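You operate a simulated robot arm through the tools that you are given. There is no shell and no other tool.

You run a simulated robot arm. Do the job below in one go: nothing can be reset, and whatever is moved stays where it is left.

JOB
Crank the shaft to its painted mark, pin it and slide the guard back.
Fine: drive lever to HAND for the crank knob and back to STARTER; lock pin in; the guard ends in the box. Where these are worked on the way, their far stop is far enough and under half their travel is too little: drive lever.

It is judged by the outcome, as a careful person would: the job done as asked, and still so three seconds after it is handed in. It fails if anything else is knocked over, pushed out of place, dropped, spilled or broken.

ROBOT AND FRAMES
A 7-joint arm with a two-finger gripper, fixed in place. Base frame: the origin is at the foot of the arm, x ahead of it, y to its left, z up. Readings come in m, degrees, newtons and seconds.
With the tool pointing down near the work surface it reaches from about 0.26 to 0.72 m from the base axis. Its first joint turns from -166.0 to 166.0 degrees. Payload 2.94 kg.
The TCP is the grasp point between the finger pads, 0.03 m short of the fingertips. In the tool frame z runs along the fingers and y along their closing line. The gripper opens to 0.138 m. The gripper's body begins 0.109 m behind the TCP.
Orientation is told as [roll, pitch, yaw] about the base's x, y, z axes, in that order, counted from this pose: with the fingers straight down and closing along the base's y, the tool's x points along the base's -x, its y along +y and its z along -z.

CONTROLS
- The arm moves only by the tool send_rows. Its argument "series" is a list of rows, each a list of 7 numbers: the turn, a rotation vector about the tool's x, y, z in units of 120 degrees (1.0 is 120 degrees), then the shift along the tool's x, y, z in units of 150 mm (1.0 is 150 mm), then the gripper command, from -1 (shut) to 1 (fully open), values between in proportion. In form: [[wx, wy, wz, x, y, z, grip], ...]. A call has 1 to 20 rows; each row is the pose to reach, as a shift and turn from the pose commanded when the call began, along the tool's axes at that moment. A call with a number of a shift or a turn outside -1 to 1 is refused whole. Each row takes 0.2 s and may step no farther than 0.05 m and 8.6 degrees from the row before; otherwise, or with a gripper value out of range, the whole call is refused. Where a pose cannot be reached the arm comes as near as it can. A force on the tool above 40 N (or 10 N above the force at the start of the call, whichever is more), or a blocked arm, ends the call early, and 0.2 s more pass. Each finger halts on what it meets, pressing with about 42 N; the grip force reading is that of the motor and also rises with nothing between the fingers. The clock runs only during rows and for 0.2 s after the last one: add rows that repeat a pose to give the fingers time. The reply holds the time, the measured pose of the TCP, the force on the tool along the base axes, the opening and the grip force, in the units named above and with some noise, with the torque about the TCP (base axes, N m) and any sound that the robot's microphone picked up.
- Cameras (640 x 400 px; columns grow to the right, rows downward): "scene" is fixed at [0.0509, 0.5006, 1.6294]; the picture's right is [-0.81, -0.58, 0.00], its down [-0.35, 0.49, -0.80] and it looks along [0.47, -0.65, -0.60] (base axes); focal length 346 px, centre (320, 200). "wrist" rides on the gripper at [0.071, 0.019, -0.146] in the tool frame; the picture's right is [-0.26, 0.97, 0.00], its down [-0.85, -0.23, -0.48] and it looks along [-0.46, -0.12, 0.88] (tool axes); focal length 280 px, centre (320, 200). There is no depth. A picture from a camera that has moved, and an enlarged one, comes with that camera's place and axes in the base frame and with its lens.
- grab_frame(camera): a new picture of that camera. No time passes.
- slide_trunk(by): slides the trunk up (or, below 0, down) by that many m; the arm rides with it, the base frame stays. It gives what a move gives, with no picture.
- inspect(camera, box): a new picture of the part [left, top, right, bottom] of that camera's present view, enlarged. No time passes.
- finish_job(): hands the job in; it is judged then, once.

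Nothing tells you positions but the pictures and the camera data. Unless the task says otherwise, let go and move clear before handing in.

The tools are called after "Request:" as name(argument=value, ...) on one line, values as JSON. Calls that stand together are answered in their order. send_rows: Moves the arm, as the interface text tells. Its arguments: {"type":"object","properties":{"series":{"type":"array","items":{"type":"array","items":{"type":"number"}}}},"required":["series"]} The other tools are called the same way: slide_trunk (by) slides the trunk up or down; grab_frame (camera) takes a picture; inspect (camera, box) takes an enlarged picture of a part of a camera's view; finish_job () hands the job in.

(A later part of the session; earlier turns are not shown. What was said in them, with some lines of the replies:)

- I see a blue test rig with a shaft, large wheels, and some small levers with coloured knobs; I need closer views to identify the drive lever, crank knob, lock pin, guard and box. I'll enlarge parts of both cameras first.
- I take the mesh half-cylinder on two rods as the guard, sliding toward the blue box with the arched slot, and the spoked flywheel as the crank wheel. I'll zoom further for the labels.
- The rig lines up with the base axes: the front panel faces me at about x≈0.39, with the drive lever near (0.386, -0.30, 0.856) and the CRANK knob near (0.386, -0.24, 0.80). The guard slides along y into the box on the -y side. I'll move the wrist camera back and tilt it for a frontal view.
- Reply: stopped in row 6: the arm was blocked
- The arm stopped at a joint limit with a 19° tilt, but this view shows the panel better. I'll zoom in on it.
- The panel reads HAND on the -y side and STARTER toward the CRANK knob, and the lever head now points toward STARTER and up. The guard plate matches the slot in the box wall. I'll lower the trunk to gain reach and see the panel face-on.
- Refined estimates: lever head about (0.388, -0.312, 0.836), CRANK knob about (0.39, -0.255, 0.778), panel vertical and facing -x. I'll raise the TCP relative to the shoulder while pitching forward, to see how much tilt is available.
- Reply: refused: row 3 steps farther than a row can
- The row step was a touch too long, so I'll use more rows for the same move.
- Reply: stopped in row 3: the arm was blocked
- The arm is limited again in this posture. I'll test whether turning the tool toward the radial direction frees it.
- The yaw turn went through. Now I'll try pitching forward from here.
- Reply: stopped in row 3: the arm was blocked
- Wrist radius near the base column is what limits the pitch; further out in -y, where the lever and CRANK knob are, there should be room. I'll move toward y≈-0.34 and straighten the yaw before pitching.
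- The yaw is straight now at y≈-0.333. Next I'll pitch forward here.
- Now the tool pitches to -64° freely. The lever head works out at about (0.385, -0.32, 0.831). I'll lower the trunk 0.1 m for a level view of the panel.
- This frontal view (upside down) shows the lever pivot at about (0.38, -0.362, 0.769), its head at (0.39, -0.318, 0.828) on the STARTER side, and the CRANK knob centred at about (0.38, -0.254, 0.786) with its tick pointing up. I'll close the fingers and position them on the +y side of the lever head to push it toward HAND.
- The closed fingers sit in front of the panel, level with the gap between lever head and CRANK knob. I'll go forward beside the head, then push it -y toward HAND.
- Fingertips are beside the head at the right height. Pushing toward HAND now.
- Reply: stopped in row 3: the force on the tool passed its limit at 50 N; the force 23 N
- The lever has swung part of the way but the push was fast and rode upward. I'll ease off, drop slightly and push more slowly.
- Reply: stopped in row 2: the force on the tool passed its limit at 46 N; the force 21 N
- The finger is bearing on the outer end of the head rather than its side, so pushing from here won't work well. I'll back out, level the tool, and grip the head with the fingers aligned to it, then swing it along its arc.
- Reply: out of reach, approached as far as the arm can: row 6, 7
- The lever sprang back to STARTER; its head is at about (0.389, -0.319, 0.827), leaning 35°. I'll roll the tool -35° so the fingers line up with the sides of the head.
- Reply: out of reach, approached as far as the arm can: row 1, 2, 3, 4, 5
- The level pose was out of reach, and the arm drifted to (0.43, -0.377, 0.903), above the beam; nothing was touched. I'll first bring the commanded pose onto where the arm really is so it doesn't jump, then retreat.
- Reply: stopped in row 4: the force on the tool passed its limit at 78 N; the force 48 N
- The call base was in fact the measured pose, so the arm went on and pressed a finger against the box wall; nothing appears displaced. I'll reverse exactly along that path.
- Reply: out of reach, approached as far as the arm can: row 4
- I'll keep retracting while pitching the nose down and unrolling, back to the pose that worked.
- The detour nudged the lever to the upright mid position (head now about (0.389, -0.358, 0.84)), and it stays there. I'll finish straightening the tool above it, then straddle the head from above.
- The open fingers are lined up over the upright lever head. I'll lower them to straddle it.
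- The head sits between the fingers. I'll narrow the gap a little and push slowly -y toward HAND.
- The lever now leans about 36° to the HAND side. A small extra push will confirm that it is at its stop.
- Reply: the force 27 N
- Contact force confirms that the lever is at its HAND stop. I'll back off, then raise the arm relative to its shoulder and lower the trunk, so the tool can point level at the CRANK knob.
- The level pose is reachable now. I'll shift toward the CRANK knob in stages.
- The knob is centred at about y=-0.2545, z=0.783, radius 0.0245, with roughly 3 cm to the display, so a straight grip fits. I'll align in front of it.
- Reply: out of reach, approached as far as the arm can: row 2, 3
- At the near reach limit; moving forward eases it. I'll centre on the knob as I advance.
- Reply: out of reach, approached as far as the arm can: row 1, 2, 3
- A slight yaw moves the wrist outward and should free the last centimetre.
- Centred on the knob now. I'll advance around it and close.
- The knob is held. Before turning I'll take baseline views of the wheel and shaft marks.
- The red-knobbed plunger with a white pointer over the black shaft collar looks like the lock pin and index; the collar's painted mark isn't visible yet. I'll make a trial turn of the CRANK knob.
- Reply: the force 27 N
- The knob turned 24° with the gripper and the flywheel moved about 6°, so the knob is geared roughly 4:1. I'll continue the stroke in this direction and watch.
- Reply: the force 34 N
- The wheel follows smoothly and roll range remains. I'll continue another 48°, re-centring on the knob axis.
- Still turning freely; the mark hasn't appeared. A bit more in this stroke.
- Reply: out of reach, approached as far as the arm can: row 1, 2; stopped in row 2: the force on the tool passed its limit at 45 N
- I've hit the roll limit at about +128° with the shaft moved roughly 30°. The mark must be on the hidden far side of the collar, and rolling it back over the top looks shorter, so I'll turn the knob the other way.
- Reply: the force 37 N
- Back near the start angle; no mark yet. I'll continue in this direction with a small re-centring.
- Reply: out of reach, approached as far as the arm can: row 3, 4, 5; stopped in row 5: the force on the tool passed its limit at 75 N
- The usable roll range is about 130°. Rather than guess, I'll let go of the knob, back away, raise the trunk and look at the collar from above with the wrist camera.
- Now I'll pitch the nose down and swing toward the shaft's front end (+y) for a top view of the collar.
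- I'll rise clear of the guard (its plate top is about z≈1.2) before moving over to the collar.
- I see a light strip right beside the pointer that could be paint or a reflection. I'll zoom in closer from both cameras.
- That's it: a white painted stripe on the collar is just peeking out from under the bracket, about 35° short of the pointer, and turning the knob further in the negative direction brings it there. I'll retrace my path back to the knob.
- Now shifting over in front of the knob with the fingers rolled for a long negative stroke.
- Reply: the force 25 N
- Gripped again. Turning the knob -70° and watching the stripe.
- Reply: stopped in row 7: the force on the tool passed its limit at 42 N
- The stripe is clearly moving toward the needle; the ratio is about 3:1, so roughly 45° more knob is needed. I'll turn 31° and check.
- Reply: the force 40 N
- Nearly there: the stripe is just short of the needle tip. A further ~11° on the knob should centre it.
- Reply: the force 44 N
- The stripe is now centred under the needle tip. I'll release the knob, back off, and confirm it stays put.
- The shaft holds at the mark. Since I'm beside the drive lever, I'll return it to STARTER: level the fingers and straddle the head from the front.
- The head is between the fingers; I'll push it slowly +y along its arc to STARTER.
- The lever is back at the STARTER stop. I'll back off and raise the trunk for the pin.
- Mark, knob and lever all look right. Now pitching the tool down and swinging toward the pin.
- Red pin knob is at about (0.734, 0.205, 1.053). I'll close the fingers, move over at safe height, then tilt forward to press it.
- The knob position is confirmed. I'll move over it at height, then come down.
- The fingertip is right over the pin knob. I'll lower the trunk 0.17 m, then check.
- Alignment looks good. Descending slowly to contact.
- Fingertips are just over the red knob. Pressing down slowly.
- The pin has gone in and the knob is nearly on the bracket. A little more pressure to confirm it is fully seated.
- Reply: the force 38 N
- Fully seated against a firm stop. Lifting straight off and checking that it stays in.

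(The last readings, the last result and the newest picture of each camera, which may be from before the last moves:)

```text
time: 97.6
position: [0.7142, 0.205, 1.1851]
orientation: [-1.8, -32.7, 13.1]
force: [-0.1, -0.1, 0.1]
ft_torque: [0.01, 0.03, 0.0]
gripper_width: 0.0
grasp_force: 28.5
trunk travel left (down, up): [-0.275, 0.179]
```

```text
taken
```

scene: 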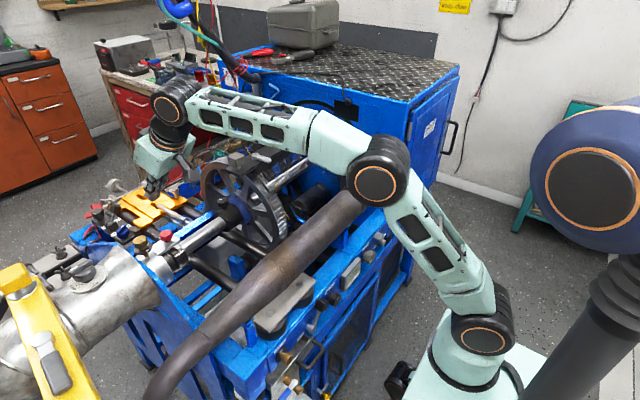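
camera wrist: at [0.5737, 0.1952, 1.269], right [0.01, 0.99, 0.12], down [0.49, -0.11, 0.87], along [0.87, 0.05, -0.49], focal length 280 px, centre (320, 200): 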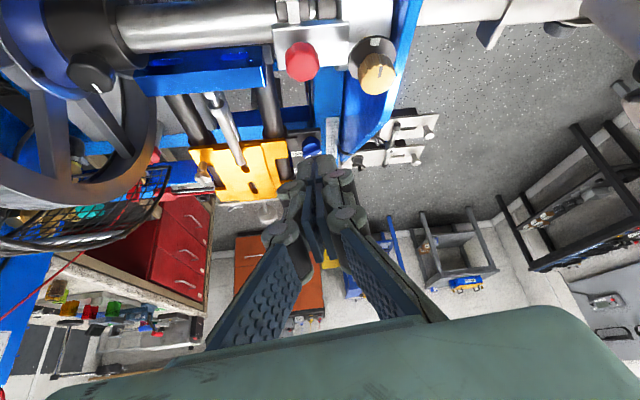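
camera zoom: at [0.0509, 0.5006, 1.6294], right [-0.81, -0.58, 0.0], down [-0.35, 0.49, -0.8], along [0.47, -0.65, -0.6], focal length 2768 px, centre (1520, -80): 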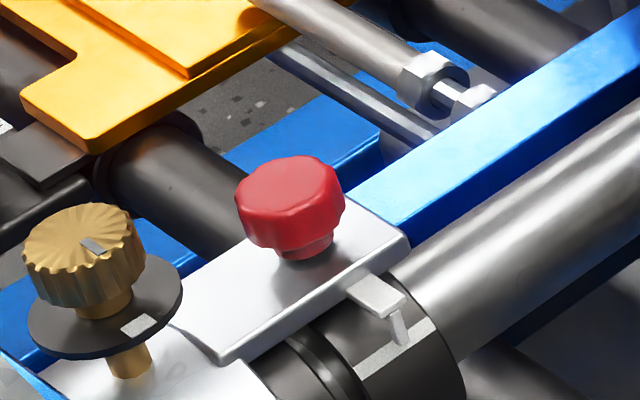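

The pin stays in with the mark still under the needle. Next is the guard: I'll raise up and look at it closely from above.

Request:
slide_trunk(by=0.17)

Request:
send_rows(series=[[0, 0.05, 0, 0.25, -0.1, -0.18, -1], [0, 0.1, 0, 0.5, -0.25, -0.3, -1], [0, 0.15, 0, 0.75, -0.45, -0.4, -1], [0, 0.2, 0, 0.95, -0.65, -0.5, -1], [0, 0.25, 0, 1, -0.85, -0.6, -1]])

Request:
grab_frame(camera="wrist")

Request:
grab_frame(camera="scene")

```text
time: 99.6
position: [0.7148, 0.2048, 1.3562]
orientation: [-1.8, -32.9, 13.1]
force: [-0.6, -0.6, -0.3]
ft_torque: [-0.02, 0.02, -0.01]
gripper_width: 0.0
grasp_force: 28.3
trunk travel left (down, up): [-0.445, 0.009]
```

```text
refused: row 3 steps farther than a row can; nothing moved
```

```text
taken
camera wrist: at [0.574, 0.1952, 1.4391], right [0.01, 0.99, 0.12], down [0.49, -0.11, 0.87], along [0.87, 0.05, -0.49], focal length 280 px, centre (320, 200)
```

wrist: 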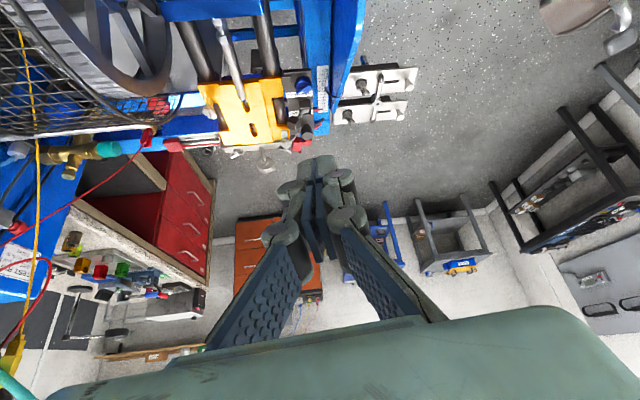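

```text
taken
```

scene: 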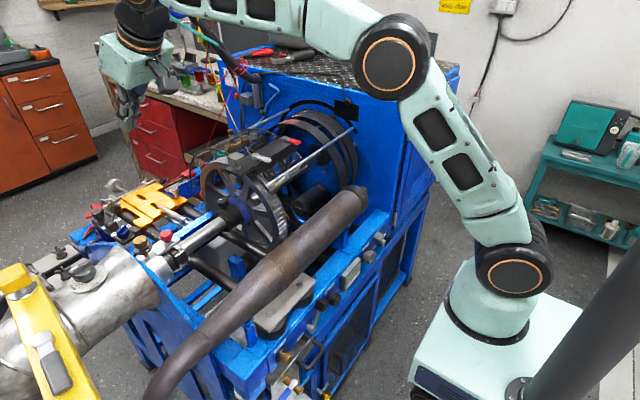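

Request:
send_rows(series=[[0, 0.06, 0, 0.213, -0.115, -0.154, -1], [0, 0.12, 0, 0.426, -0.23, -0.308, -1], [0, 0.18, 0, 0.64, -0.345, -0.462, -1], [0, 0.24, 0, 0.853, -0.46, -0.616, -1]])

Request:
grab_frame(camera="wrist")

Request:
inspect(camera="scene", box=[190, 90, 370, 203])

```text
time: 100.6
position: [0.5717, 0.1037, 1.367]
orientation: [-1.5, -4.0, 12.2]
force: [0.3, -0.5, -0.1]
ft_torque: [0.01, 0.0, 0.01]
gripper_width: 0.0001
grasp_force: 28.3
trunk travel left (down, up): [-0.445, 0.009]
```

```text
taken
camera wrist: at [0.4879, 0.1069, 1.5067], right [0.05, 1.0, -0.01], down [0.84, -0.04, 0.54], along [0.54, -0.03, -0.84], focal length 280 px, centre (320, 200)
```

wrist: 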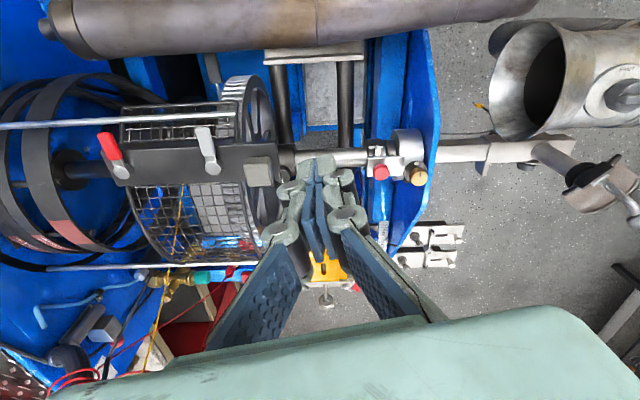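

```text
3.54 times, centred on (280, 146) of scene
camera zoom: at [0.0509, 0.5006, 1.6294], right [-0.81, -0.58, 0.0], down [-0.35, 0.49, -0.8], along [0.47, -0.65, -0.6], focal length 1225 px, centre (462, 389)
```

zoom: 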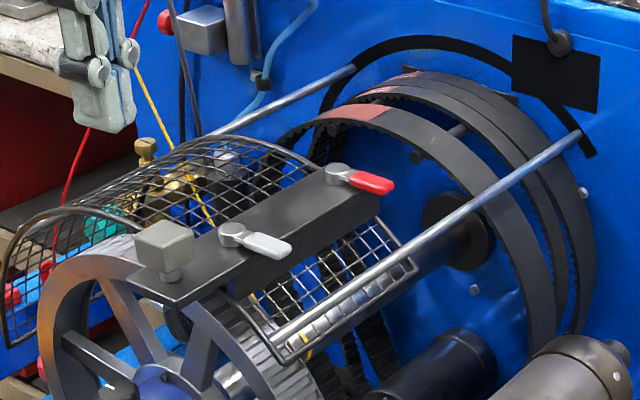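

Guard details: the grey square handle is at about (0.641, 0.024, 1.204) and the box wall at y≈-0.39. I'll push the handle in -y with closed fingers, turning the gripper so its narrow side faces the wall.

Request:
send_rows(series=[[0, 0, 0.07, 0, 0, 0, -1], [0, 0, 0.14, 0, 0, 0, -1], [0, 0, 0.21, 0, 0, 0, -1], [0, 0, 0.28, 0, 0, 0, -1], [0, 0, 0.35, 0, 0, 0, -1], [0, 0, 0.42, 0, 0, 0, -1], [0, 0, 0.49, 0, 0, 0, -1], [0, 0, 0.56, 0, 0, 0, -1], [0, 0, 0.63, 0, 0, 0, -1], [0, 0, 0.7, 0, 0, 0, -1], [0, 0, 0.77, 0, 0, 0, -1], [0, 0, 0.84, 0, 0, 0, -1]])

Request:
grab_frame(camera="wrist")

Request:
grab_frame(camera="scene")

```text
time: 103.2
position: [0.5738, 0.1053, 1.3662]
orientation: [4.2, -0.7, -88.8]
force: [-0.3, -0.3, 0.1]
ft_torque: [-0.01, 0.04, -0.01]
gripper_width: 0.0
grasp_force: 28.4
trunk travel left (down, up): [-0.445, 0.009]
```

```text
taken
camera wrist: at [0.5803, 0.1761, 1.5118], right [0.97, -0.24, 0.07], down [-0.25, -0.85, 0.47], along [-0.05, -0.47, -0.88], focal length 280 px, centre (320, 200)
```

wrist: 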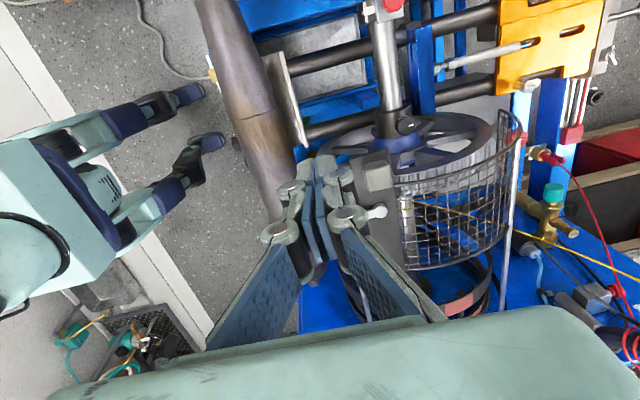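

```text
taken
```

scene: 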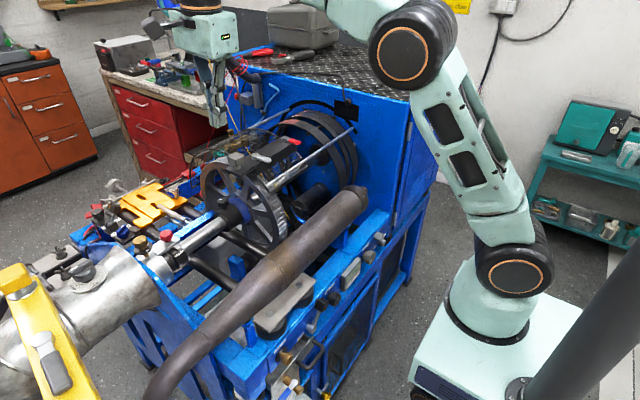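

The turned pose works and gives a clear view along the guard. I'll drop the closed fingers just on the +y side of the grey handle.

Request:
send_rows(series=[[0, 0, 0, -0.07, 0.2, 0.1, -1], [0, 0, 0, -0.15, 0.397, 0.2, -1], [0, 0, 0, -0.198, 0.397, 0.42, -1], [0, 0, 0, -0.198, 0.397, 0.65, -1], [0, 0, 0, -0.198, 0.397, 0.735, -1]])

Request:
grab_frame(camera="wrist")

Request:
inspect(camera="scene", box=[180, 80, 340, 200])

```text
time: 104.4
position: [0.6436, 0.0759, 1.2606]
orientation: [4.3, -0.6, -88.7]
force: [0.9, 0.2, 0.2]
ft_torque: [-0.01, 0.01, 0.01]
gripper_width: 0.0
grasp_force: 28.3
trunk travel left (down, up): [-0.445, 0.009]
```

```text
taken
camera wrist: at [0.6501, 0.147, 1.4072], right [0.97, -0.24, 0.08], down [-0.25, -0.85, 0.47], along [-0.05, -0.47, -0.88], focal length 280 px, centre (320, 200)
```

wrist: 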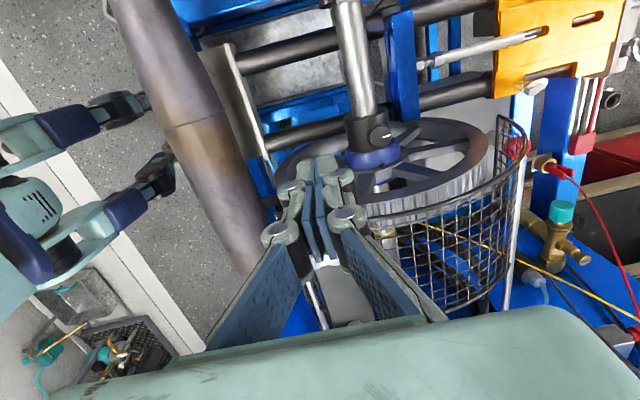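

```text
3.33 times, centred on (260, 140) of scene
camera zoom: at [0.0509, 0.5006, 1.6294], right [-0.81, -0.58, 0.0], down [-0.35, 0.49, -0.8], along [0.47, -0.65, -0.6], focal length 1153 px, centre (520, 400)
```

zoom: 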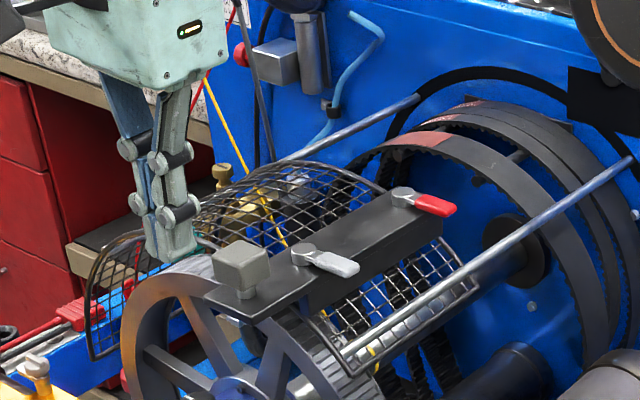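

Request:
send_rows(series=[[0, 0, 0, 0, 0, 0.08, -1], [0, 0, 0, 0, 0, 0.16, -1], [0, 0, 0, 0, 0, 0.247, -1]])

Request:
inspect(camera="scene", box=[180, 80, 340, 200])

Request:
inspect(camera="wrist", box=[240, 120, 440, 320])

```text
time: 105.2
position: [0.6459, 0.0755, 1.2231]
orientation: [4.3, -0.8, -88.7]
force: [-1.4, -0.2, 0.6]
ft_torque: [0.01, -0.01, 0.01]
gripper_width: 0.0002
grasp_force: 28.4
trunk travel left (down, up): [-0.445, 0.009]
```

```text
3.33 times, centred on (260, 140) of scene
camera zoom: at [0.0509, 0.5006, 1.6294], right [-0.81, -0.58, 0.0], down [-0.35, 0.49, -0.8], along [0.47, -0.65, -0.6], focal length 1153 px, centre (520, 400)
```

zoom: 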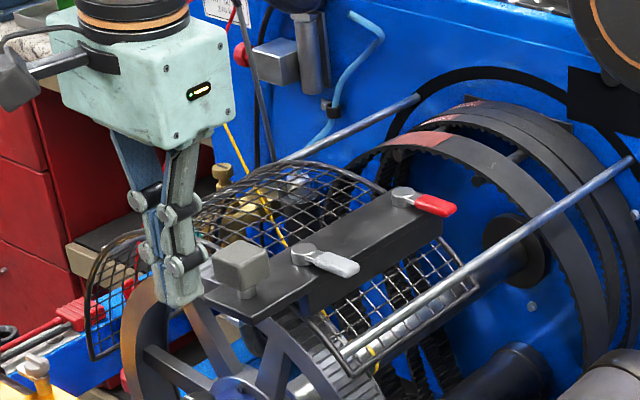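

```text
2.00 times, centred on (340, 220) of wrist
camera zoom: at [0.6526, 0.1464, 1.3696], right [0.97, -0.24, 0.08], down [-0.25, -0.85, 0.47], along [-0.05, -0.47, -0.88], focal length 561 px, centre (280, 160)
```

zoom: 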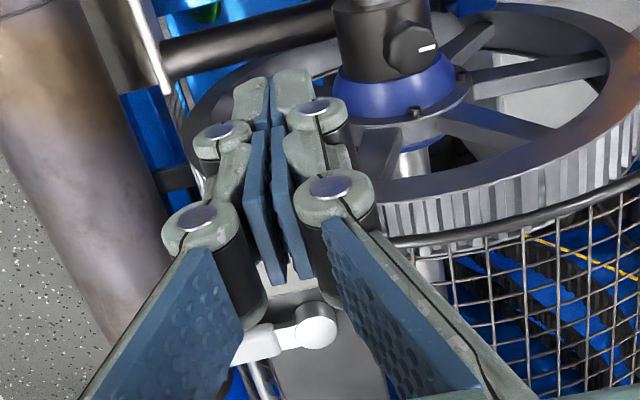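

I'll shift 1 cm in -x to centre on the handle and start pushing gently in -y.

Request:
send_rows(series=[[0, 0, 0, -0.04, -0.067, 0, -1], [0, 0, 0, -0.09, -0.067, 0, -1], [0, 0, 0, -0.14, -0.067, 0, -1], [0, 0, 0, -0.19, -0.067, 0, -1], [0, 0, 0, -0.24, -0.067, 0, -1], [0, 0, 0, -0.29, -0.067, 0, -1], [0, 0, 0, -0.34, -0.067, 0, -1], [0, 0, 0, -0.39, -0.067, 0, -1]])

Request:
inspect(camera="scene", box=[180, 80, 380, 205])

```text
time: 107.0
position: [0.6367, 0.0148, 1.2233]
orientation: [4.2, -0.9, -88.6]
force: [-0.6, -0.1, -0.1]
ft_torque: [0.02, 0.03, -0.02]
gripper_width: 0.0001
grasp_force: 28.3
trunk travel left (down, up): [-0.445, 0.009]
```

```text
3.20 times, centred on (280, 142) of scene
camera zoom: at [0.0509, 0.5006, 1.6294], right [-0.81, -0.58, 0.0], down [-0.35, 0.49, -0.8], along [0.47, -0.65, -0.6], focal length 1107 px, centre (448, 384)
```

zoom: 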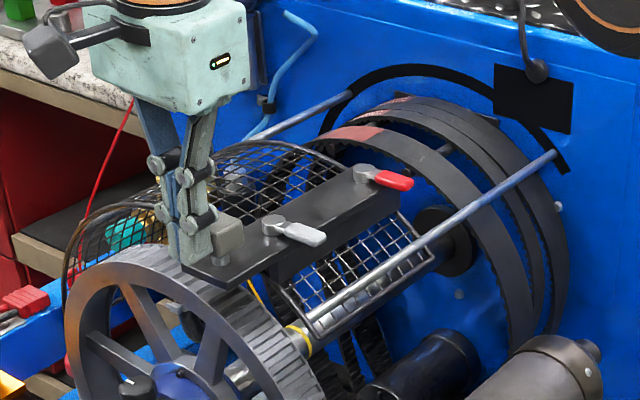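

The guard slides freely. Continuing the push.

Request:
send_rows(series=[[0, 0, 0, -0.06, 0, 0, -1], [0, 0, 0, -0.12, 0, 0, -1], [0, 0, 0, -0.18, 0, 0, -1], [0, 0, 0, -0.24, 0, 0, -1], [0, 0, 0, -0.3, 0, 0, -1], [0, 0, 0, -0.36, 0, 0, -1], [0, 0, 0, -0.42, 0, 0, -1], [0, 0, 0, -0.48, 0, 0, -1], [0, 0, 0, -0.54, 0, 0, -1], [0, 0, 0, -0.6, 0, 0, -1]])

Request:
inspect(camera="scene", box=[200, 70, 400, 195])

Request:
grab_frame(camera="wrist")

```text
time: 109.2
position: [0.6396, -0.0762, 1.2248]
orientation: [4.3, -0.9, -88.7]
force: [0.9, 0.2, 0.4]
ft_torque: [0.0, -0.03, -0.01]
gripper_width: 0.0
grasp_force: 28.2
trunk travel left (down, up): [-0.445, 0.009]
```

```text
3.20 times, centred on (300, 132) of scene
camera zoom: at [0.0509, 0.5006, 1.6294], right [-0.81, -0.58, 0.0], down [-0.35, 0.49, -0.8], along [0.47, -0.65, -0.6], focal length 1107 px, centre (384, 416)
```

zoom: 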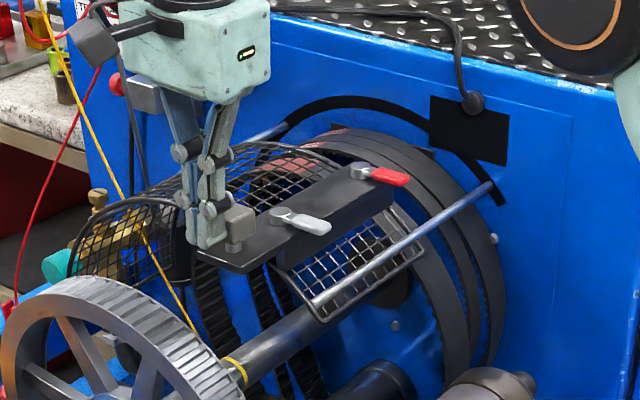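

```text
taken
camera wrist: at [0.645, -0.0047, 1.3704], right [0.97, -0.24, 0.08], down [-0.25, -0.85, 0.47], along [-0.05, -0.47, -0.88], focal length 280 px, centre (320, 200)
```

wrist: 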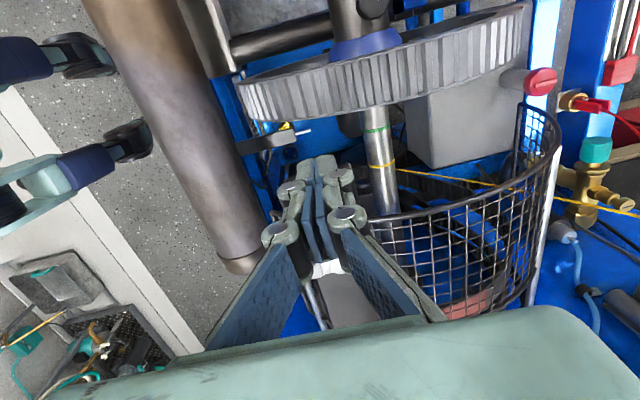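

Request:
send_rows(series=[[0, 0, 0, -0.06, 0, 0, -1], [0, 0, 0, -0.12, 0, 0, -1], [0, 0, 0, -0.18, 0, 0, -1], [0, 0, 0, -0.24, -0.005, 0, -1], [0, 0, 0, -0.3, -0.01, 0, -1], [0, 0, 0, -0.36, -0.015, 0, -1], [0, 0, 0, -0.42, -0.02, 0, -1], [0, 0, 0, -0.48, -0.02, 0, -1], [0, 0, 0, -0.54, -0.02, 0, -1], [0, 0, 0, -0.6, -0.02, 0, -1]])

Request:
inspect(camera="scene", box=[200, 70, 400, 195])

Request:
grab_frame(camera="wrist")

```text
time: 111.4
position: [0.6378, -0.1655, 1.2265]
orientation: [4.3, -0.8, -88.7]
force: [-0.8, -0.5, -0.1]
ft_torque: [0.01, 0.01, -0.04]
gripper_width: 0.0002
grasp_force: 29.0
trunk travel left (down, up): [-0.445, 0.009]
```

```text
3.20 times, centred on (300, 132) of scene
camera zoom: at [0.0509, 0.5006, 1.6294], right [-0.81, -0.58, 0.0], down [-0.35, 0.49, -0.8], along [0.47, -0.65, -0.6], focal length 1107 px, centre (384, 416)
```

zoom: 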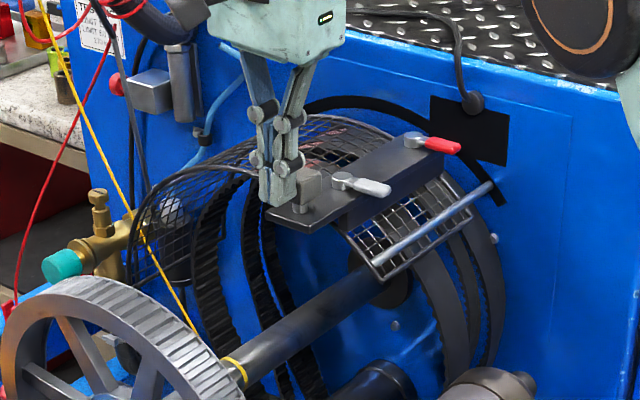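

```text
taken
camera wrist: at [0.6441, -0.0941, 1.3728], right [0.97, -0.24, 0.08], down [-0.25, -0.85, 0.47], along [-0.05, -0.47, -0.88], focal length 280 px, centre (320, 200)
```

wrist: 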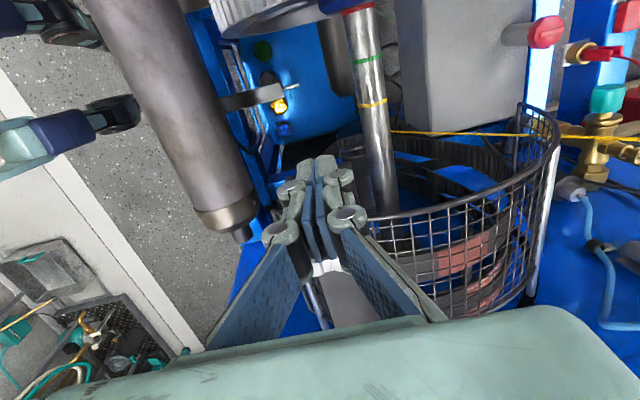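

Request:
send_rows(series=[[0, 0, 0, -0.05, 0, 0.005, -1], [0, 0, 0, -0.1, 0, 0.01, -1], [0, 0, 0, -0.15, 0, 0.01, -1], [0, 0, 0, -0.2, 0, 0.01, -1], [0, 0, 0, -0.25, 0, 0.015, -1], [0, 0, 0, -0.3, 0, 0.015, -1], [0, 0, 0, -0.35, 0, 0.015, -1], [0, 0, 0, -0.4, 0, 0.015, -1]])

Request:
inspect(camera="scene", box=[220, 60, 400, 172])

Request:
grab_frame(camera="wrist")

```text
time: 113.2
position: [0.6391, -0.226, 1.2237]
orientation: [4.3, -0.7, -88.9]
force: [-0.1, -0.6, 0.0]
ft_torque: [0.01, -0.01, -0.05]
gripper_width: 0.0001
grasp_force: 28.8
trunk travel left (down, up): [-0.445, 0.009]
```

```text
3.56 times, centred on (310, 116) of scene
camera zoom: at [0.0509, 0.5006, 1.6294], right [-0.81, -0.58, 0.0], down [-0.35, 0.49, -0.8], along [0.47, -0.65, -0.6], focal length 1230 px, centre (356, 499)
```

zoom: 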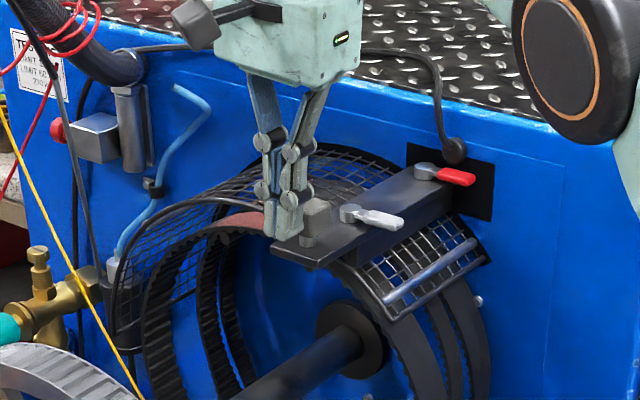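

```text
taken
camera wrist: at [0.6456, -0.1541, 1.3703], right [0.97, -0.24, 0.08], down [-0.25, -0.85, 0.47], along [-0.05, -0.47, -0.88], focal length 280 px, centre (320, 200)
```

wrist: 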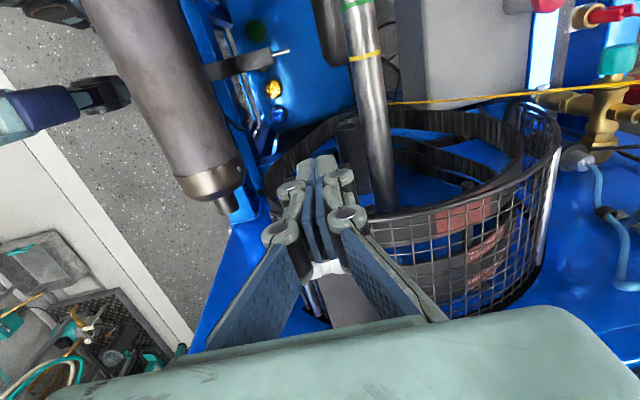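

The plate is entering the slot, with the red lever passing close below the cable plug. I'll go on slowly and watch.

Request:
send_rows(series=[[0, 0, 0, -0.035, 0, 0, -1], [0, 0, 0, -0.07, 0, 0, -1], [0, 0, 0, -0.105, 0, 0, -1], [0, 0, 0, -0.14, 0, 0, -1], [0, 0, 0, -0.175, 0, 0, -1], [0, 0, 0, -0.21, 0, 0, -1], [0, 0, 0, -0.245, 0, 0, -1]])

Request:
inspect(camera="scene", box=[250, 70, 370, 145])

Request:
grab_frame(camera="wrist")

```text
time: 114.8
position: [0.64, -0.2609, 1.2245]
orientation: [4.3, -0.7, -88.7]
force: [0.1, 1.1, 0.7]
ft_torque: [0.0, 0.01, 0.02]
gripper_width: 0.0
grasp_force: 28.7
trunk travel left (down, up): [-0.445, 0.009]
```

```text
5.33 times, centred on (310, 108) of scene
camera zoom: at [0.0509, 0.5006, 1.6294], right [-0.81, -0.58, 0.0], down [-0.35, 0.49, -0.8], along [0.47, -0.65, -0.6], focal length 1845 px, centre (373, 693)
```

zoom: 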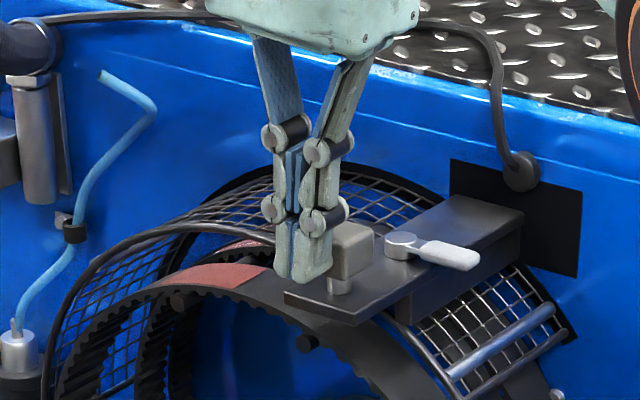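

```text
taken
camera wrist: at [0.6466, -0.1895, 1.3707], right [0.97, -0.24, 0.08], down [-0.25, -0.85, 0.47], along [-0.05, -0.47, -0.88], focal length 280 px, centre (320, 200)
```

wrist: 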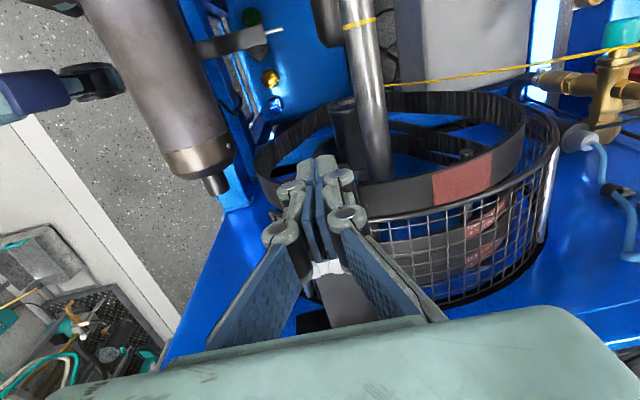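

Request:
send_rows(series=[[0, 0, 0, -0.035, 0, 0, -1], [0, 0, 0, -0.07, 0, 0, -1], [0, 0, 0, -0.105, 0, 0, -1], [0, 0, 0, -0.14, 0, 0, -1], [0, 0, 0, -0.175, 0, 0, -1], [0, 0, 0, -0.21, 0, 0, -1], [0, 0, 0, -0.245, 0, 0, -1]])

Request:
inspect(camera="scene", box=[250, 50, 370, 125])

Request:
grab_frame(camera="wrist")

```text
time: 116.4
position: [0.6411, -0.2989, 1.2236]
orientation: [4.3, -0.8, -88.7]
force: [0.2, 1.4, -1.2]
ft_torque: [0.04, 0.01, 0.0]
gripper_width: 0.0
grasp_force: 28.2
trunk travel left (down, up): [-0.445, 0.009]
```

```text
5.33 times, centred on (310, 88) of scene
camera zoom: at [0.0509, 0.5006, 1.6294], right [-0.81, -0.58, 0.0], down [-0.35, 0.49, -0.8], along [0.47, -0.65, -0.6], focal length 1845 px, centre (373, 800)
```

zoom: 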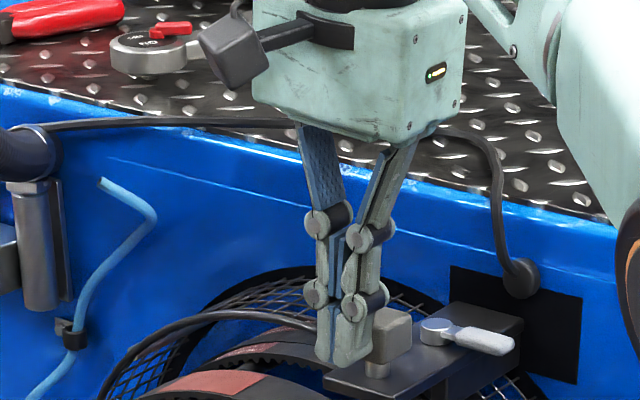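

```text
taken
camera wrist: at [0.6465, -0.2272, 1.3708], right [0.97, -0.24, 0.07], down [-0.25, -0.85, 0.47], along [-0.05, -0.47, -0.88], focal length 280 px, centre (320, 200)
```

wrist: 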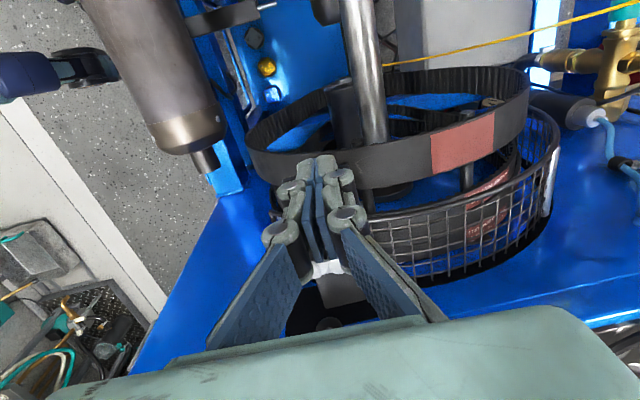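

Request:
send_rows(series=[[0, 0, 0, -0.035, 0, 0, -1], [0, 0, 0, -0.07, 0, 0, -1], [0, 0, 0, -0.105, 0, 0, -1], [0, 0, 0, -0.14, 0, 0, -1], [0, 0, 0, -0.175, 0, 0, -1], [0, 0, 0, -0.21, 0, 0, -1]])

Request:
inspect(camera="scene", box=[250, 50, 370, 125])

Request:
grab_frame(camera="scene")

Request:
grab_frame(camera="wrist")

```text
time: 117.8
position: [0.6309, -0.3173, 1.2215]
orientation: [4.2, -0.8, -88.8]
force: [-0.4, 1.7, -0.4]
ft_torque: [0.01, -0.02, 0.0]
gripper_width: 0.0002
grasp_force: 28.4
out of reach, approached as far as the arm can: row 1, 2, 3, 4, 5, 6
trunk travel left (down, up): [-0.445, 0.009]
```

```text
5.33 times, centred on (310, 88) of scene
camera zoom: at [0.0509, 0.5006, 1.6294], right [-0.81, -0.58, 0.0], down [-0.35, 0.49, -0.8], along [0.47, -0.65, -0.6], focal length 1845 px, centre (373, 800)
```

zoom: 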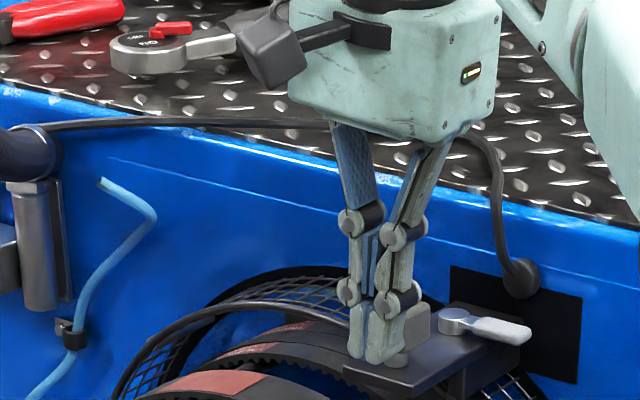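

```text
taken
```

scene: 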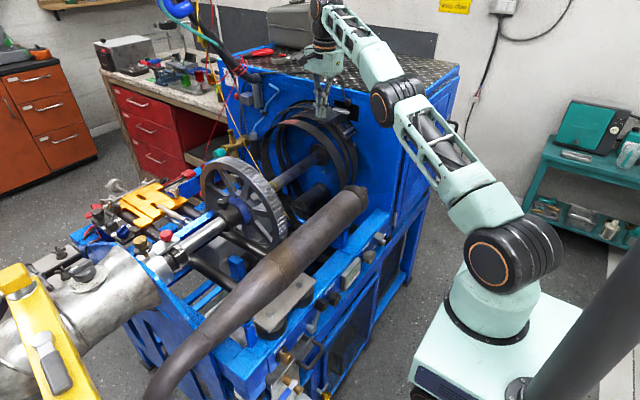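

```text
taken
camera wrist: at [0.6377, -0.2461, 1.368], right [0.97, -0.24, 0.08], down [-0.25, -0.85, 0.47], along [-0.05, -0.47, -0.88], focal length 280 px, centre (320, 200)
```

wrist: 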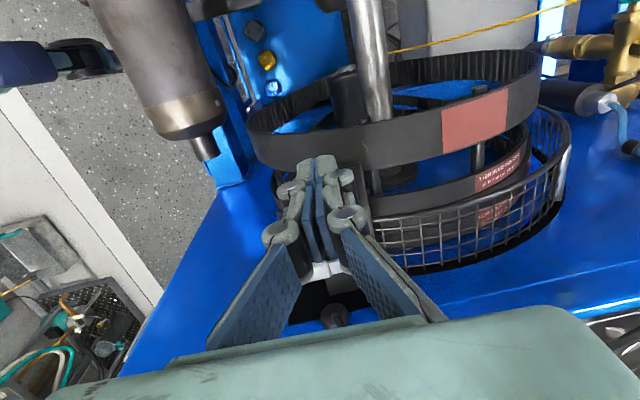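

The upright tool has hit its reach limit with the guard mostly in. I'll lean the tool (tip pointing forward and toward the box), which brings the wrist closer and keeps the gripper body away from the wall.

Request:
send_rows(series=[[-0.042, -0.042, 0, 0.02, 0, -0.01, -1], [-0.084, -0.084, 0, 0.04, 0, -0.02, -1], [-0.126, -0.126, 0, 0.06, 0, -0.025, -1], [-0.167, -0.167, 0, 0.06, 0, -0.03, -1], [-0.167, -0.167, 0, 0.06, 0, -0.03, -1]])

Request:
inspect(camera="scene", box=[250, 50, 370, 125])

Request:
grab_frame(camera="wrist")

```text
time: 119.0
position: [0.6299, -0.3077, 1.2263]
orientation: [25.5, -20.1, -93.9]
force: [0.5, -0.5, -0.1]
ft_torque: [-0.01, -0.01, 0.01]
gripper_width: 0.0
grasp_force: 28.0
trunk travel left (down, up): [-0.445, 0.009]
```

```text
5.33 times, centred on (310, 88) of scene
camera zoom: at [0.0509, 0.5006, 1.6294], right [-0.81, -0.58, 0.0], down [-0.35, 0.49, -0.8], along [0.47, -0.65, -0.6], focal length 1845 px, centre (373, 800)
```

zoom: 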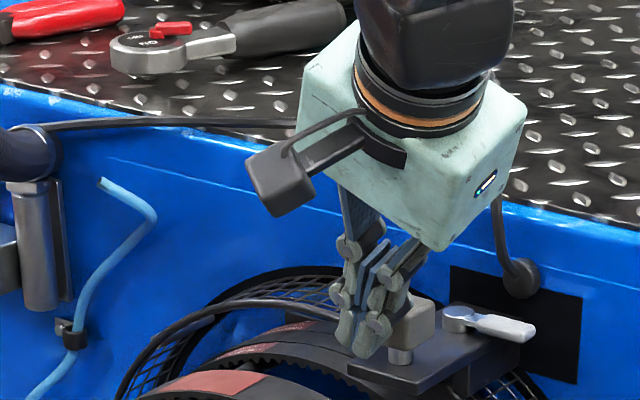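

```text
taken
camera wrist: at [0.5926, -0.192, 1.3334], right [0.86, -0.16, 0.48], down [-0.46, -0.65, 0.6], along [0.22, -0.74, -0.64], focal length 280 px, centre (320, 200)
```

wrist: 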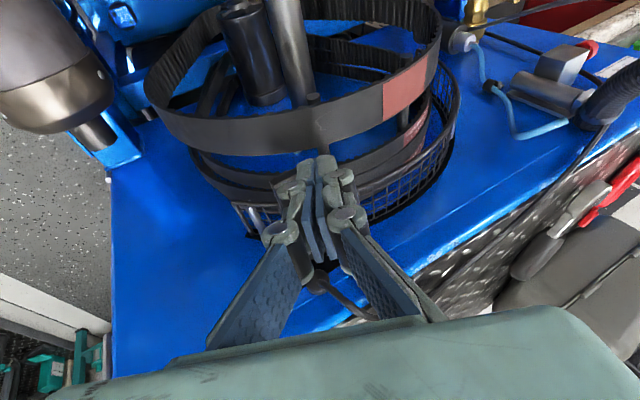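

The lean works and there's clearance from the wall. I'll re-centre slightly in -x and continue pushing.

Request:
send_rows(series=[[0, 0, 0, -0.006, -0.079, -0.036, -1], [0, 0, 0, -0.037, -0.082, -0.025, -1], [0, 0, 0, -0.068, -0.085, -0.013, -1], [0, 0, 0, -0.099, -0.087, -0.002, -1], [0, 0, 0, -0.13, -0.09, 0.009, -1], [0, 0, 0, -0.162, -0.093, 0.02, -1], [0, 0, 0, -0.193, -0.096, 0.032, -1], [0, 0, 0, -0.224, -0.099, 0.043, -1]])

Request:
inspect(camera="scene", box=[250, 50, 370, 125])

Request:
grab_frame(camera="wrist")

```text
time: 120.8
position: [0.6164, -0.3426, 1.2251]
orientation: [25.5, -20.2, -93.8]
force: [-0.9, 0.7, -0.1]
ft_torque: [0.03, 0.0, -0.01]
gripper_width: 0.0
grasp_force: 28.6
trunk travel left (down, up): [-0.445, 0.009]
```

```text
5.33 times, centred on (310, 88) of scene
camera zoom: at [0.0509, 0.5006, 1.6294], right [-0.81, -0.58, 0.0], down [-0.35, 0.49, -0.8], along [0.47, -0.65, -0.6], focal length 1845 px, centre (373, 800)
```

zoom: 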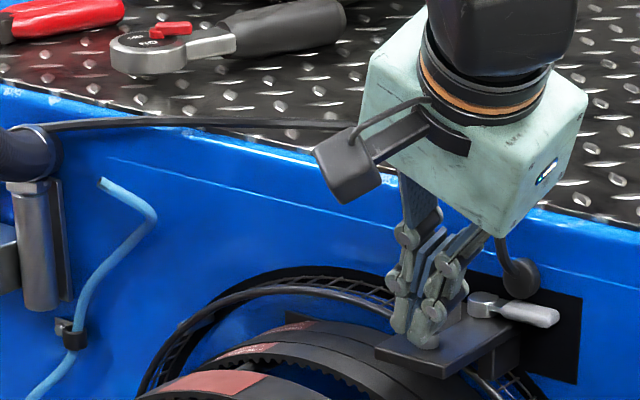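

```text
taken
camera wrist: at [0.5793, -0.227, 1.3327], right [0.86, -0.16, 0.48], down [-0.46, -0.65, 0.6], along [0.22, -0.74, -0.64], focal length 280 px, centre (320, 200)
```

wrist: 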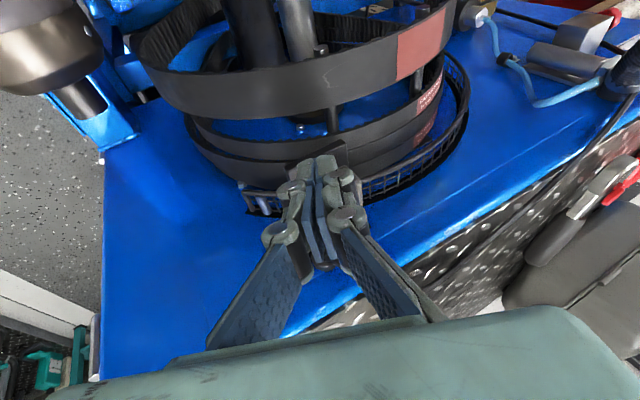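

Request:
send_rows(series=[[0, 0, 0, -0.031, -0.003, 0.011, -1], [0, 0, 0, -0.062, -0.006, 0.023, -1], [0, 0, 0, -0.093, -0.008, 0.034, -1], [0, 0, 0, -0.124, -0.011, 0.045, -1], [0, 0, 0, -0.155, -0.014, 0.057, -1]])

Request:
inspect(camera="scene", box=[250, 50, 370, 125])

Request:
grab_frame(camera="wrist")

```text
time: 122.0
position: [0.6168, -0.3616, 1.2256]
orientation: [25.4, -19.9, -93.7]
force: [-8.3, 19.1, 2.0]
ft_torque: [0.32, 0.14, 0.0]
gripper_width: 0.0
grasp_force: 28.0
trunk travel left (down, up): [-0.445, 0.009]
```

```text
5.33 times, centred on (310, 88) of scene
camera zoom: at [0.0509, 0.5006, 1.6294], right [-0.81, -0.58, 0.0], down [-0.35, 0.49, -0.8], along [0.47, -0.65, -0.6], focal length 1845 px, centre (373, 800)
```

zoom: 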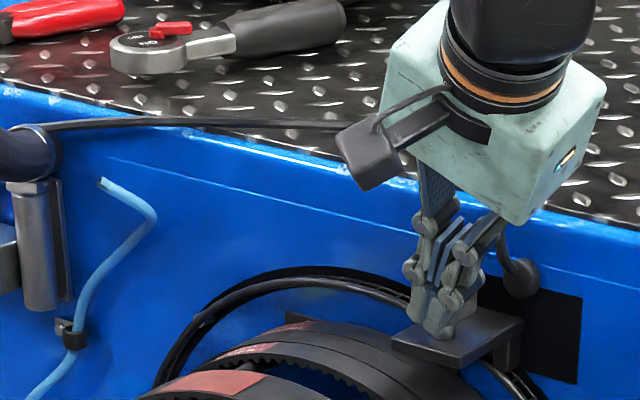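

```text
taken
camera wrist: at [0.5795, -0.2453, 1.3339], right [0.86, -0.16, 0.48], down [-0.46, -0.66, 0.6], along [0.22, -0.74, -0.64], focal length 280 px, centre (320, 200)
```

wrist: 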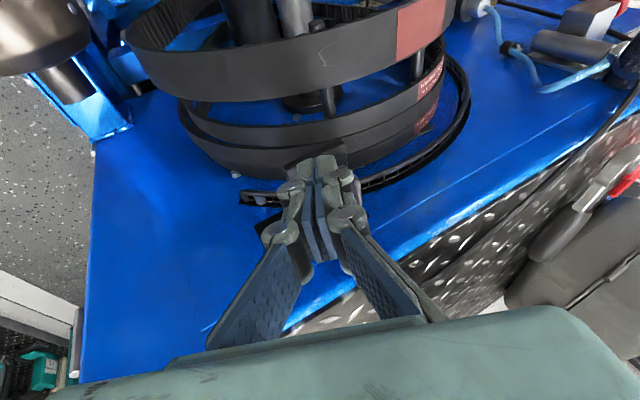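

The guard looks almost flush and the force is rising; a few more millimetres will confirm the stop.

Request:
send_rows(series=[[0, 0, 0, -0.015, -0.001, 0.006, -1], [0, 0, 0, -0.031, -0.003, 0.011, -1], [0, 0, 0, -0.046, -0.004, 0.017, -1]])

Request:
inspect(camera="scene", box=[250, 70, 370, 145])

Request:
inspect(camera="wrist", box=[160, 60, 500, 272])

```text
time: 122.6
position: [0.6177, -0.361, 1.2256]
orientation: [25.4, -19.2, -93.1]
force: [-10.5, 16.1, 8.6]
ft_torque: [0.21, 0.0, -0.06]
gripper_width: 0.006
grasp_force: 28.5
trunk travel left (down, up): [-0.445, 0.009]
stopped in row 3: the force on the tool passed its limit at 41 N (the readings are from after the stop); the commanded pose is now the measured one
```

```text
5.33 times, centred on (310, 108) of scene
camera zoom: at [0.0509, 0.5006, 1.6294], right [-0.81, -0.58, 0.0], down [-0.35, 0.49, -0.8], along [0.47, -0.65, -0.6], focal length 1845 px, centre (373, 693)
```

zoom: 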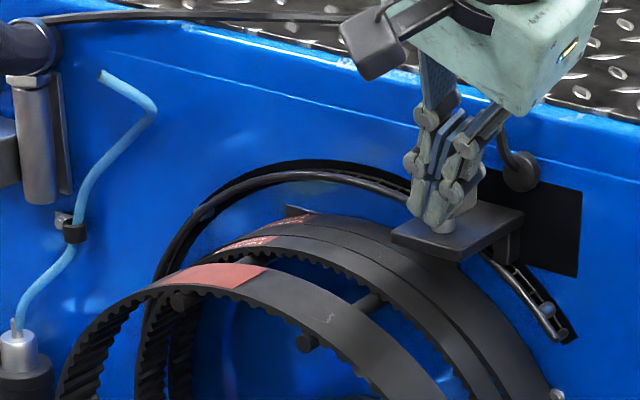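

```text
1.88 times, centred on (330, 166) of wrist
camera zoom: at [0.5788, -0.2469, 1.3352], right [0.86, -0.16, 0.48], down [-0.45, -0.67, 0.59], along [0.22, -0.73, -0.65], focal length 528 px, centre (301, 264)
```

zoom: 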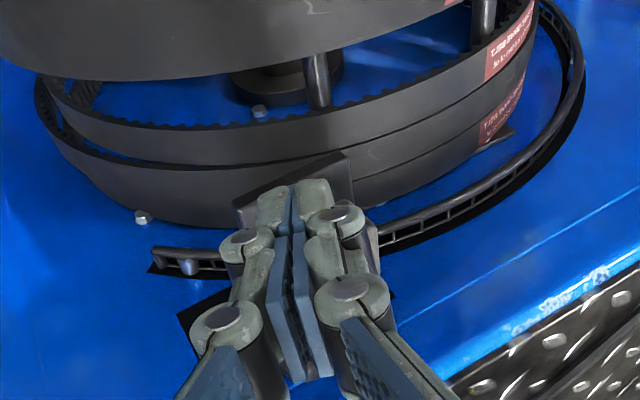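

Firm stop reached with the rim at the slot. I'll back off in +y and up, then inspect the result.

Request:
send_rows(series=[[0, 0, 0, 0.06, 0.005, -0.02, -1], [0, 0, 0, 0.187, 0.017, -0.068, -1], [0, 0, 0, 0.38, 0.03, -0.14, -1], [0, 0, 0, 0.3, 0.13, -0.34, -1], [0, 0, 0, 0.22, 0.23, -0.54, -1], [0, 0, 0, 0.15, 0.3, -0.72, -1]])

Request:
inspect(camera="scene", box=[250, 70, 370, 145])

Request:
grab_frame(camera="wrist")

Request:
grab_frame(camera="scene")

```text
time: 124.0
position: [0.6163, -0.3049, 1.3261]
orientation: [25.1, -19.4, -93.4]
force: [0.5, -0.1, 0.0]
ft_torque: [0.01, -0.03, -0.01]
gripper_width: 0.0
grasp_force: 28.5
trunk travel left (down, up): [-0.445, 0.009]
```

```text
5.33 times, centred on (310, 108) of scene
camera zoom: at [0.0509, 0.5006, 1.6294], right [-0.81, -0.58, 0.0], down [-0.35, 0.49, -0.8], along [0.47, -0.65, -0.6], focal length 1845 px, centre (373, 693)
```

zoom: 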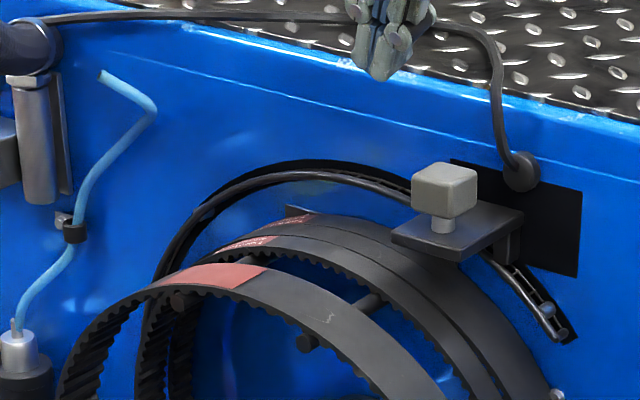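

```text
taken
camera wrist: at [0.5788, -0.1912, 1.4359], right [0.87, -0.16, 0.47], down [-0.45, -0.66, 0.6], along [0.22, -0.73, -0.65], focal length 280 px, centre (320, 200)
```

wrist: 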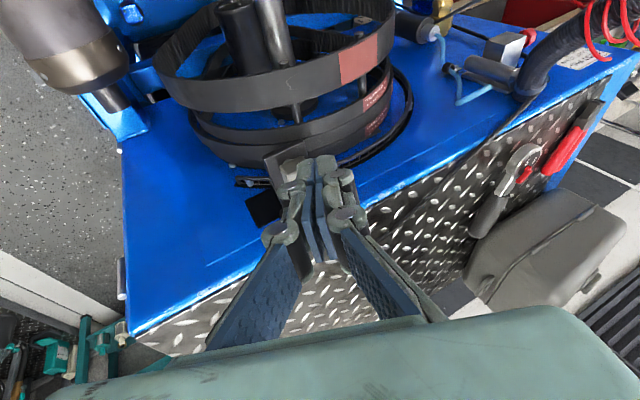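

```text
taken
```

scene: 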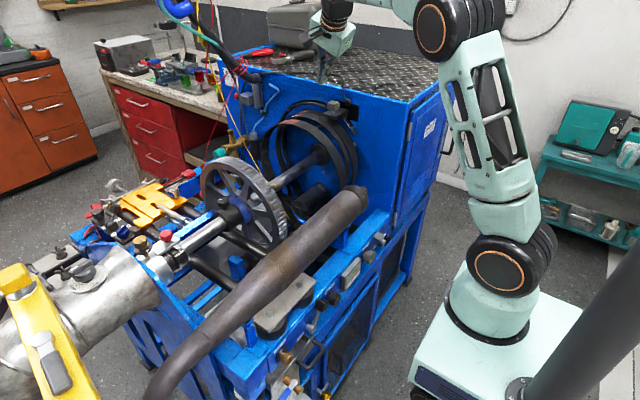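

The guard is in the box, with only its handle end outside. I'll move clear and verify the pin, mark, lever and knob once more.

Request:
send_rows(series=[[0, 0, 0, -0.06, 0.07, -0.14, -1], [0, 0, 0, -0.11, 0.0, -0.34, -1], [0, 0, 0, -0.13, -0.22, -0.46, -1], [0, 0, 0, -0.15, -0.42, -0.55, -1], [0, 0, 0, -0.167, -0.6, -0.62, -1]])

Request:
grab_frame(camera="scene")

Request:
inspect(camera="scene", box=[140, 210, 200, 260])

Request:
inspect(camera="scene", box=[340, 210, 440, 272])

Request:
inspect(camera="scene", box=[240, 80, 380, 168])

```text
time: 125.2
position: [0.4963, -0.3049, 1.3755]
orientation: [25.1, -19.4, -93.3]
force: [-0.6, -0.8, -0.4]
ft_torque: [-0.01, -0.03, 0.01]
gripper_width: 0.0001
grasp_force: 28.3
trunk travel left (down, up): [-0.445, 0.009]
```

```text
taken
```

scene: 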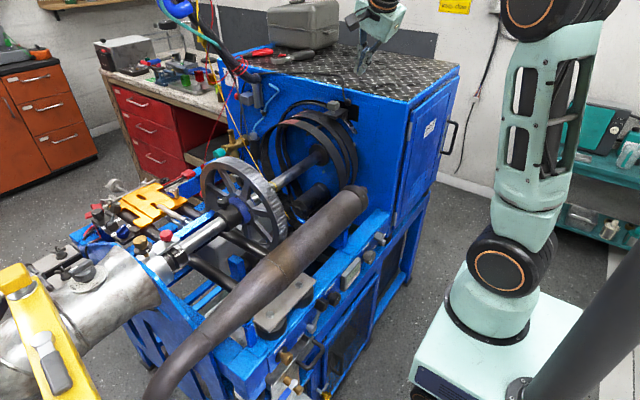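

```text
8.00 times, centred on (170, 235) of scene
camera zoom: at [0.0509, 0.5006, 1.6294], right [-0.81, -0.58, 0.0], down [-0.35, 0.49, -0.8], along [0.47, -0.65, -0.6], focal length 2768 px, centre (1520, -80)
```

zoom: 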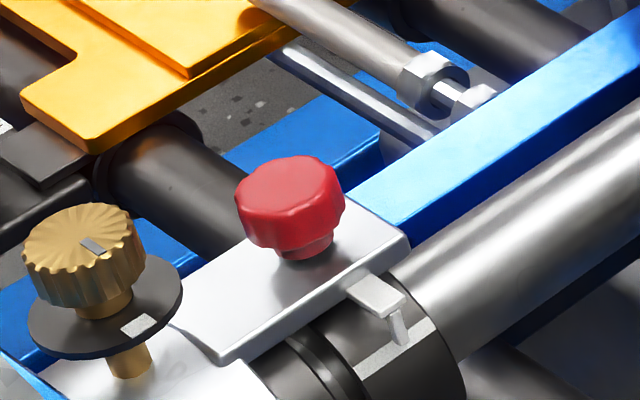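

```text
6.40 times, centred on (390, 241) of scene
camera zoom: at [0.0509, 0.5006, 1.6294], right [-0.81, -0.58, 0.0], down [-0.35, 0.49, -0.8], along [0.47, -0.65, -0.6], focal length 2214 px, centre (-128, -62)
```

zoom: 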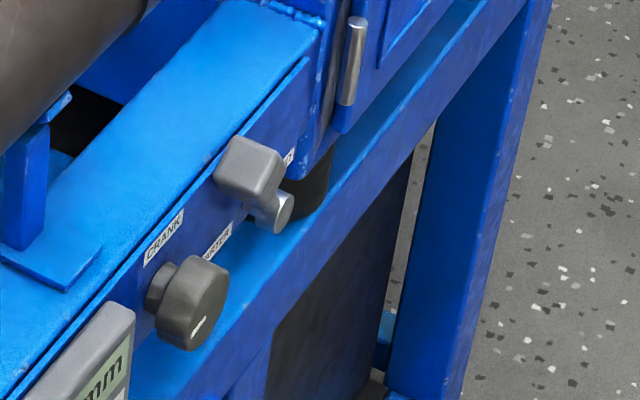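

```text
4.55 times, centred on (310, 124) of scene
camera zoom: at [0.0509, 0.5006, 1.6294], right [-0.81, -0.58, 0.0], down [-0.35, 0.49, -0.8], along [0.47, -0.65, -0.6], focal length 1573 px, centre (366, 546)
```

zoom: 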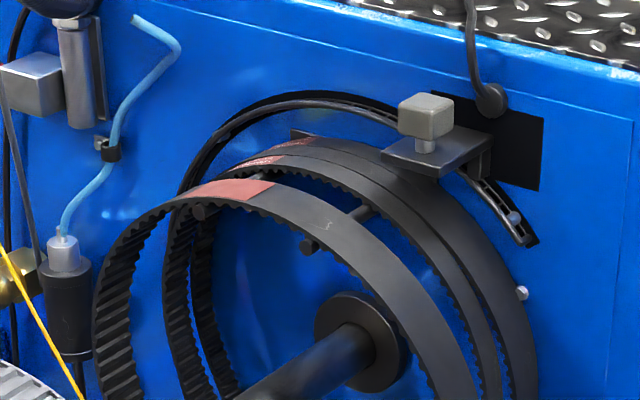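

Everything checks out:
- **Shaft:** the stripe is under the needle.
- **Lock pin:** seated.
- **Drive lever:** back on STARTER.
- **Guard:** in the box at its stop.

The arm is clear of the rig, so I'm handing in.

Request:
finish_job()

```text
The job is handed in.
```

The job is done and handed in. I checked each part in the camera views just before handing in:

- **Shaft:** turned with the CRANK knob until the white stripe on the collar sat under the pointer needle, and it stayed there.
- **Drive lever:** moved to its HAND stop for cranking, then pushed back to its STARTER stop.
- **Lock pin:** the red knob is pressed down to a firm stop and stayed in after I let go.
- **Guard:** slid into the box until it met a firm stop. Only the grey handle and the front end of its plate stick out of the wall, and the mesh rim sits at the slot, possibly about 1 cm proud of it.

**Box wall contact:** early on, an out-of-reach move made the arm jump, and a finger pressed against the box wall at about 78 N. I backed out along the same path. I saw nothing displaced or damaged. That same detour also nudged the drive lever to mid-travel before I moved it to HAND properly.
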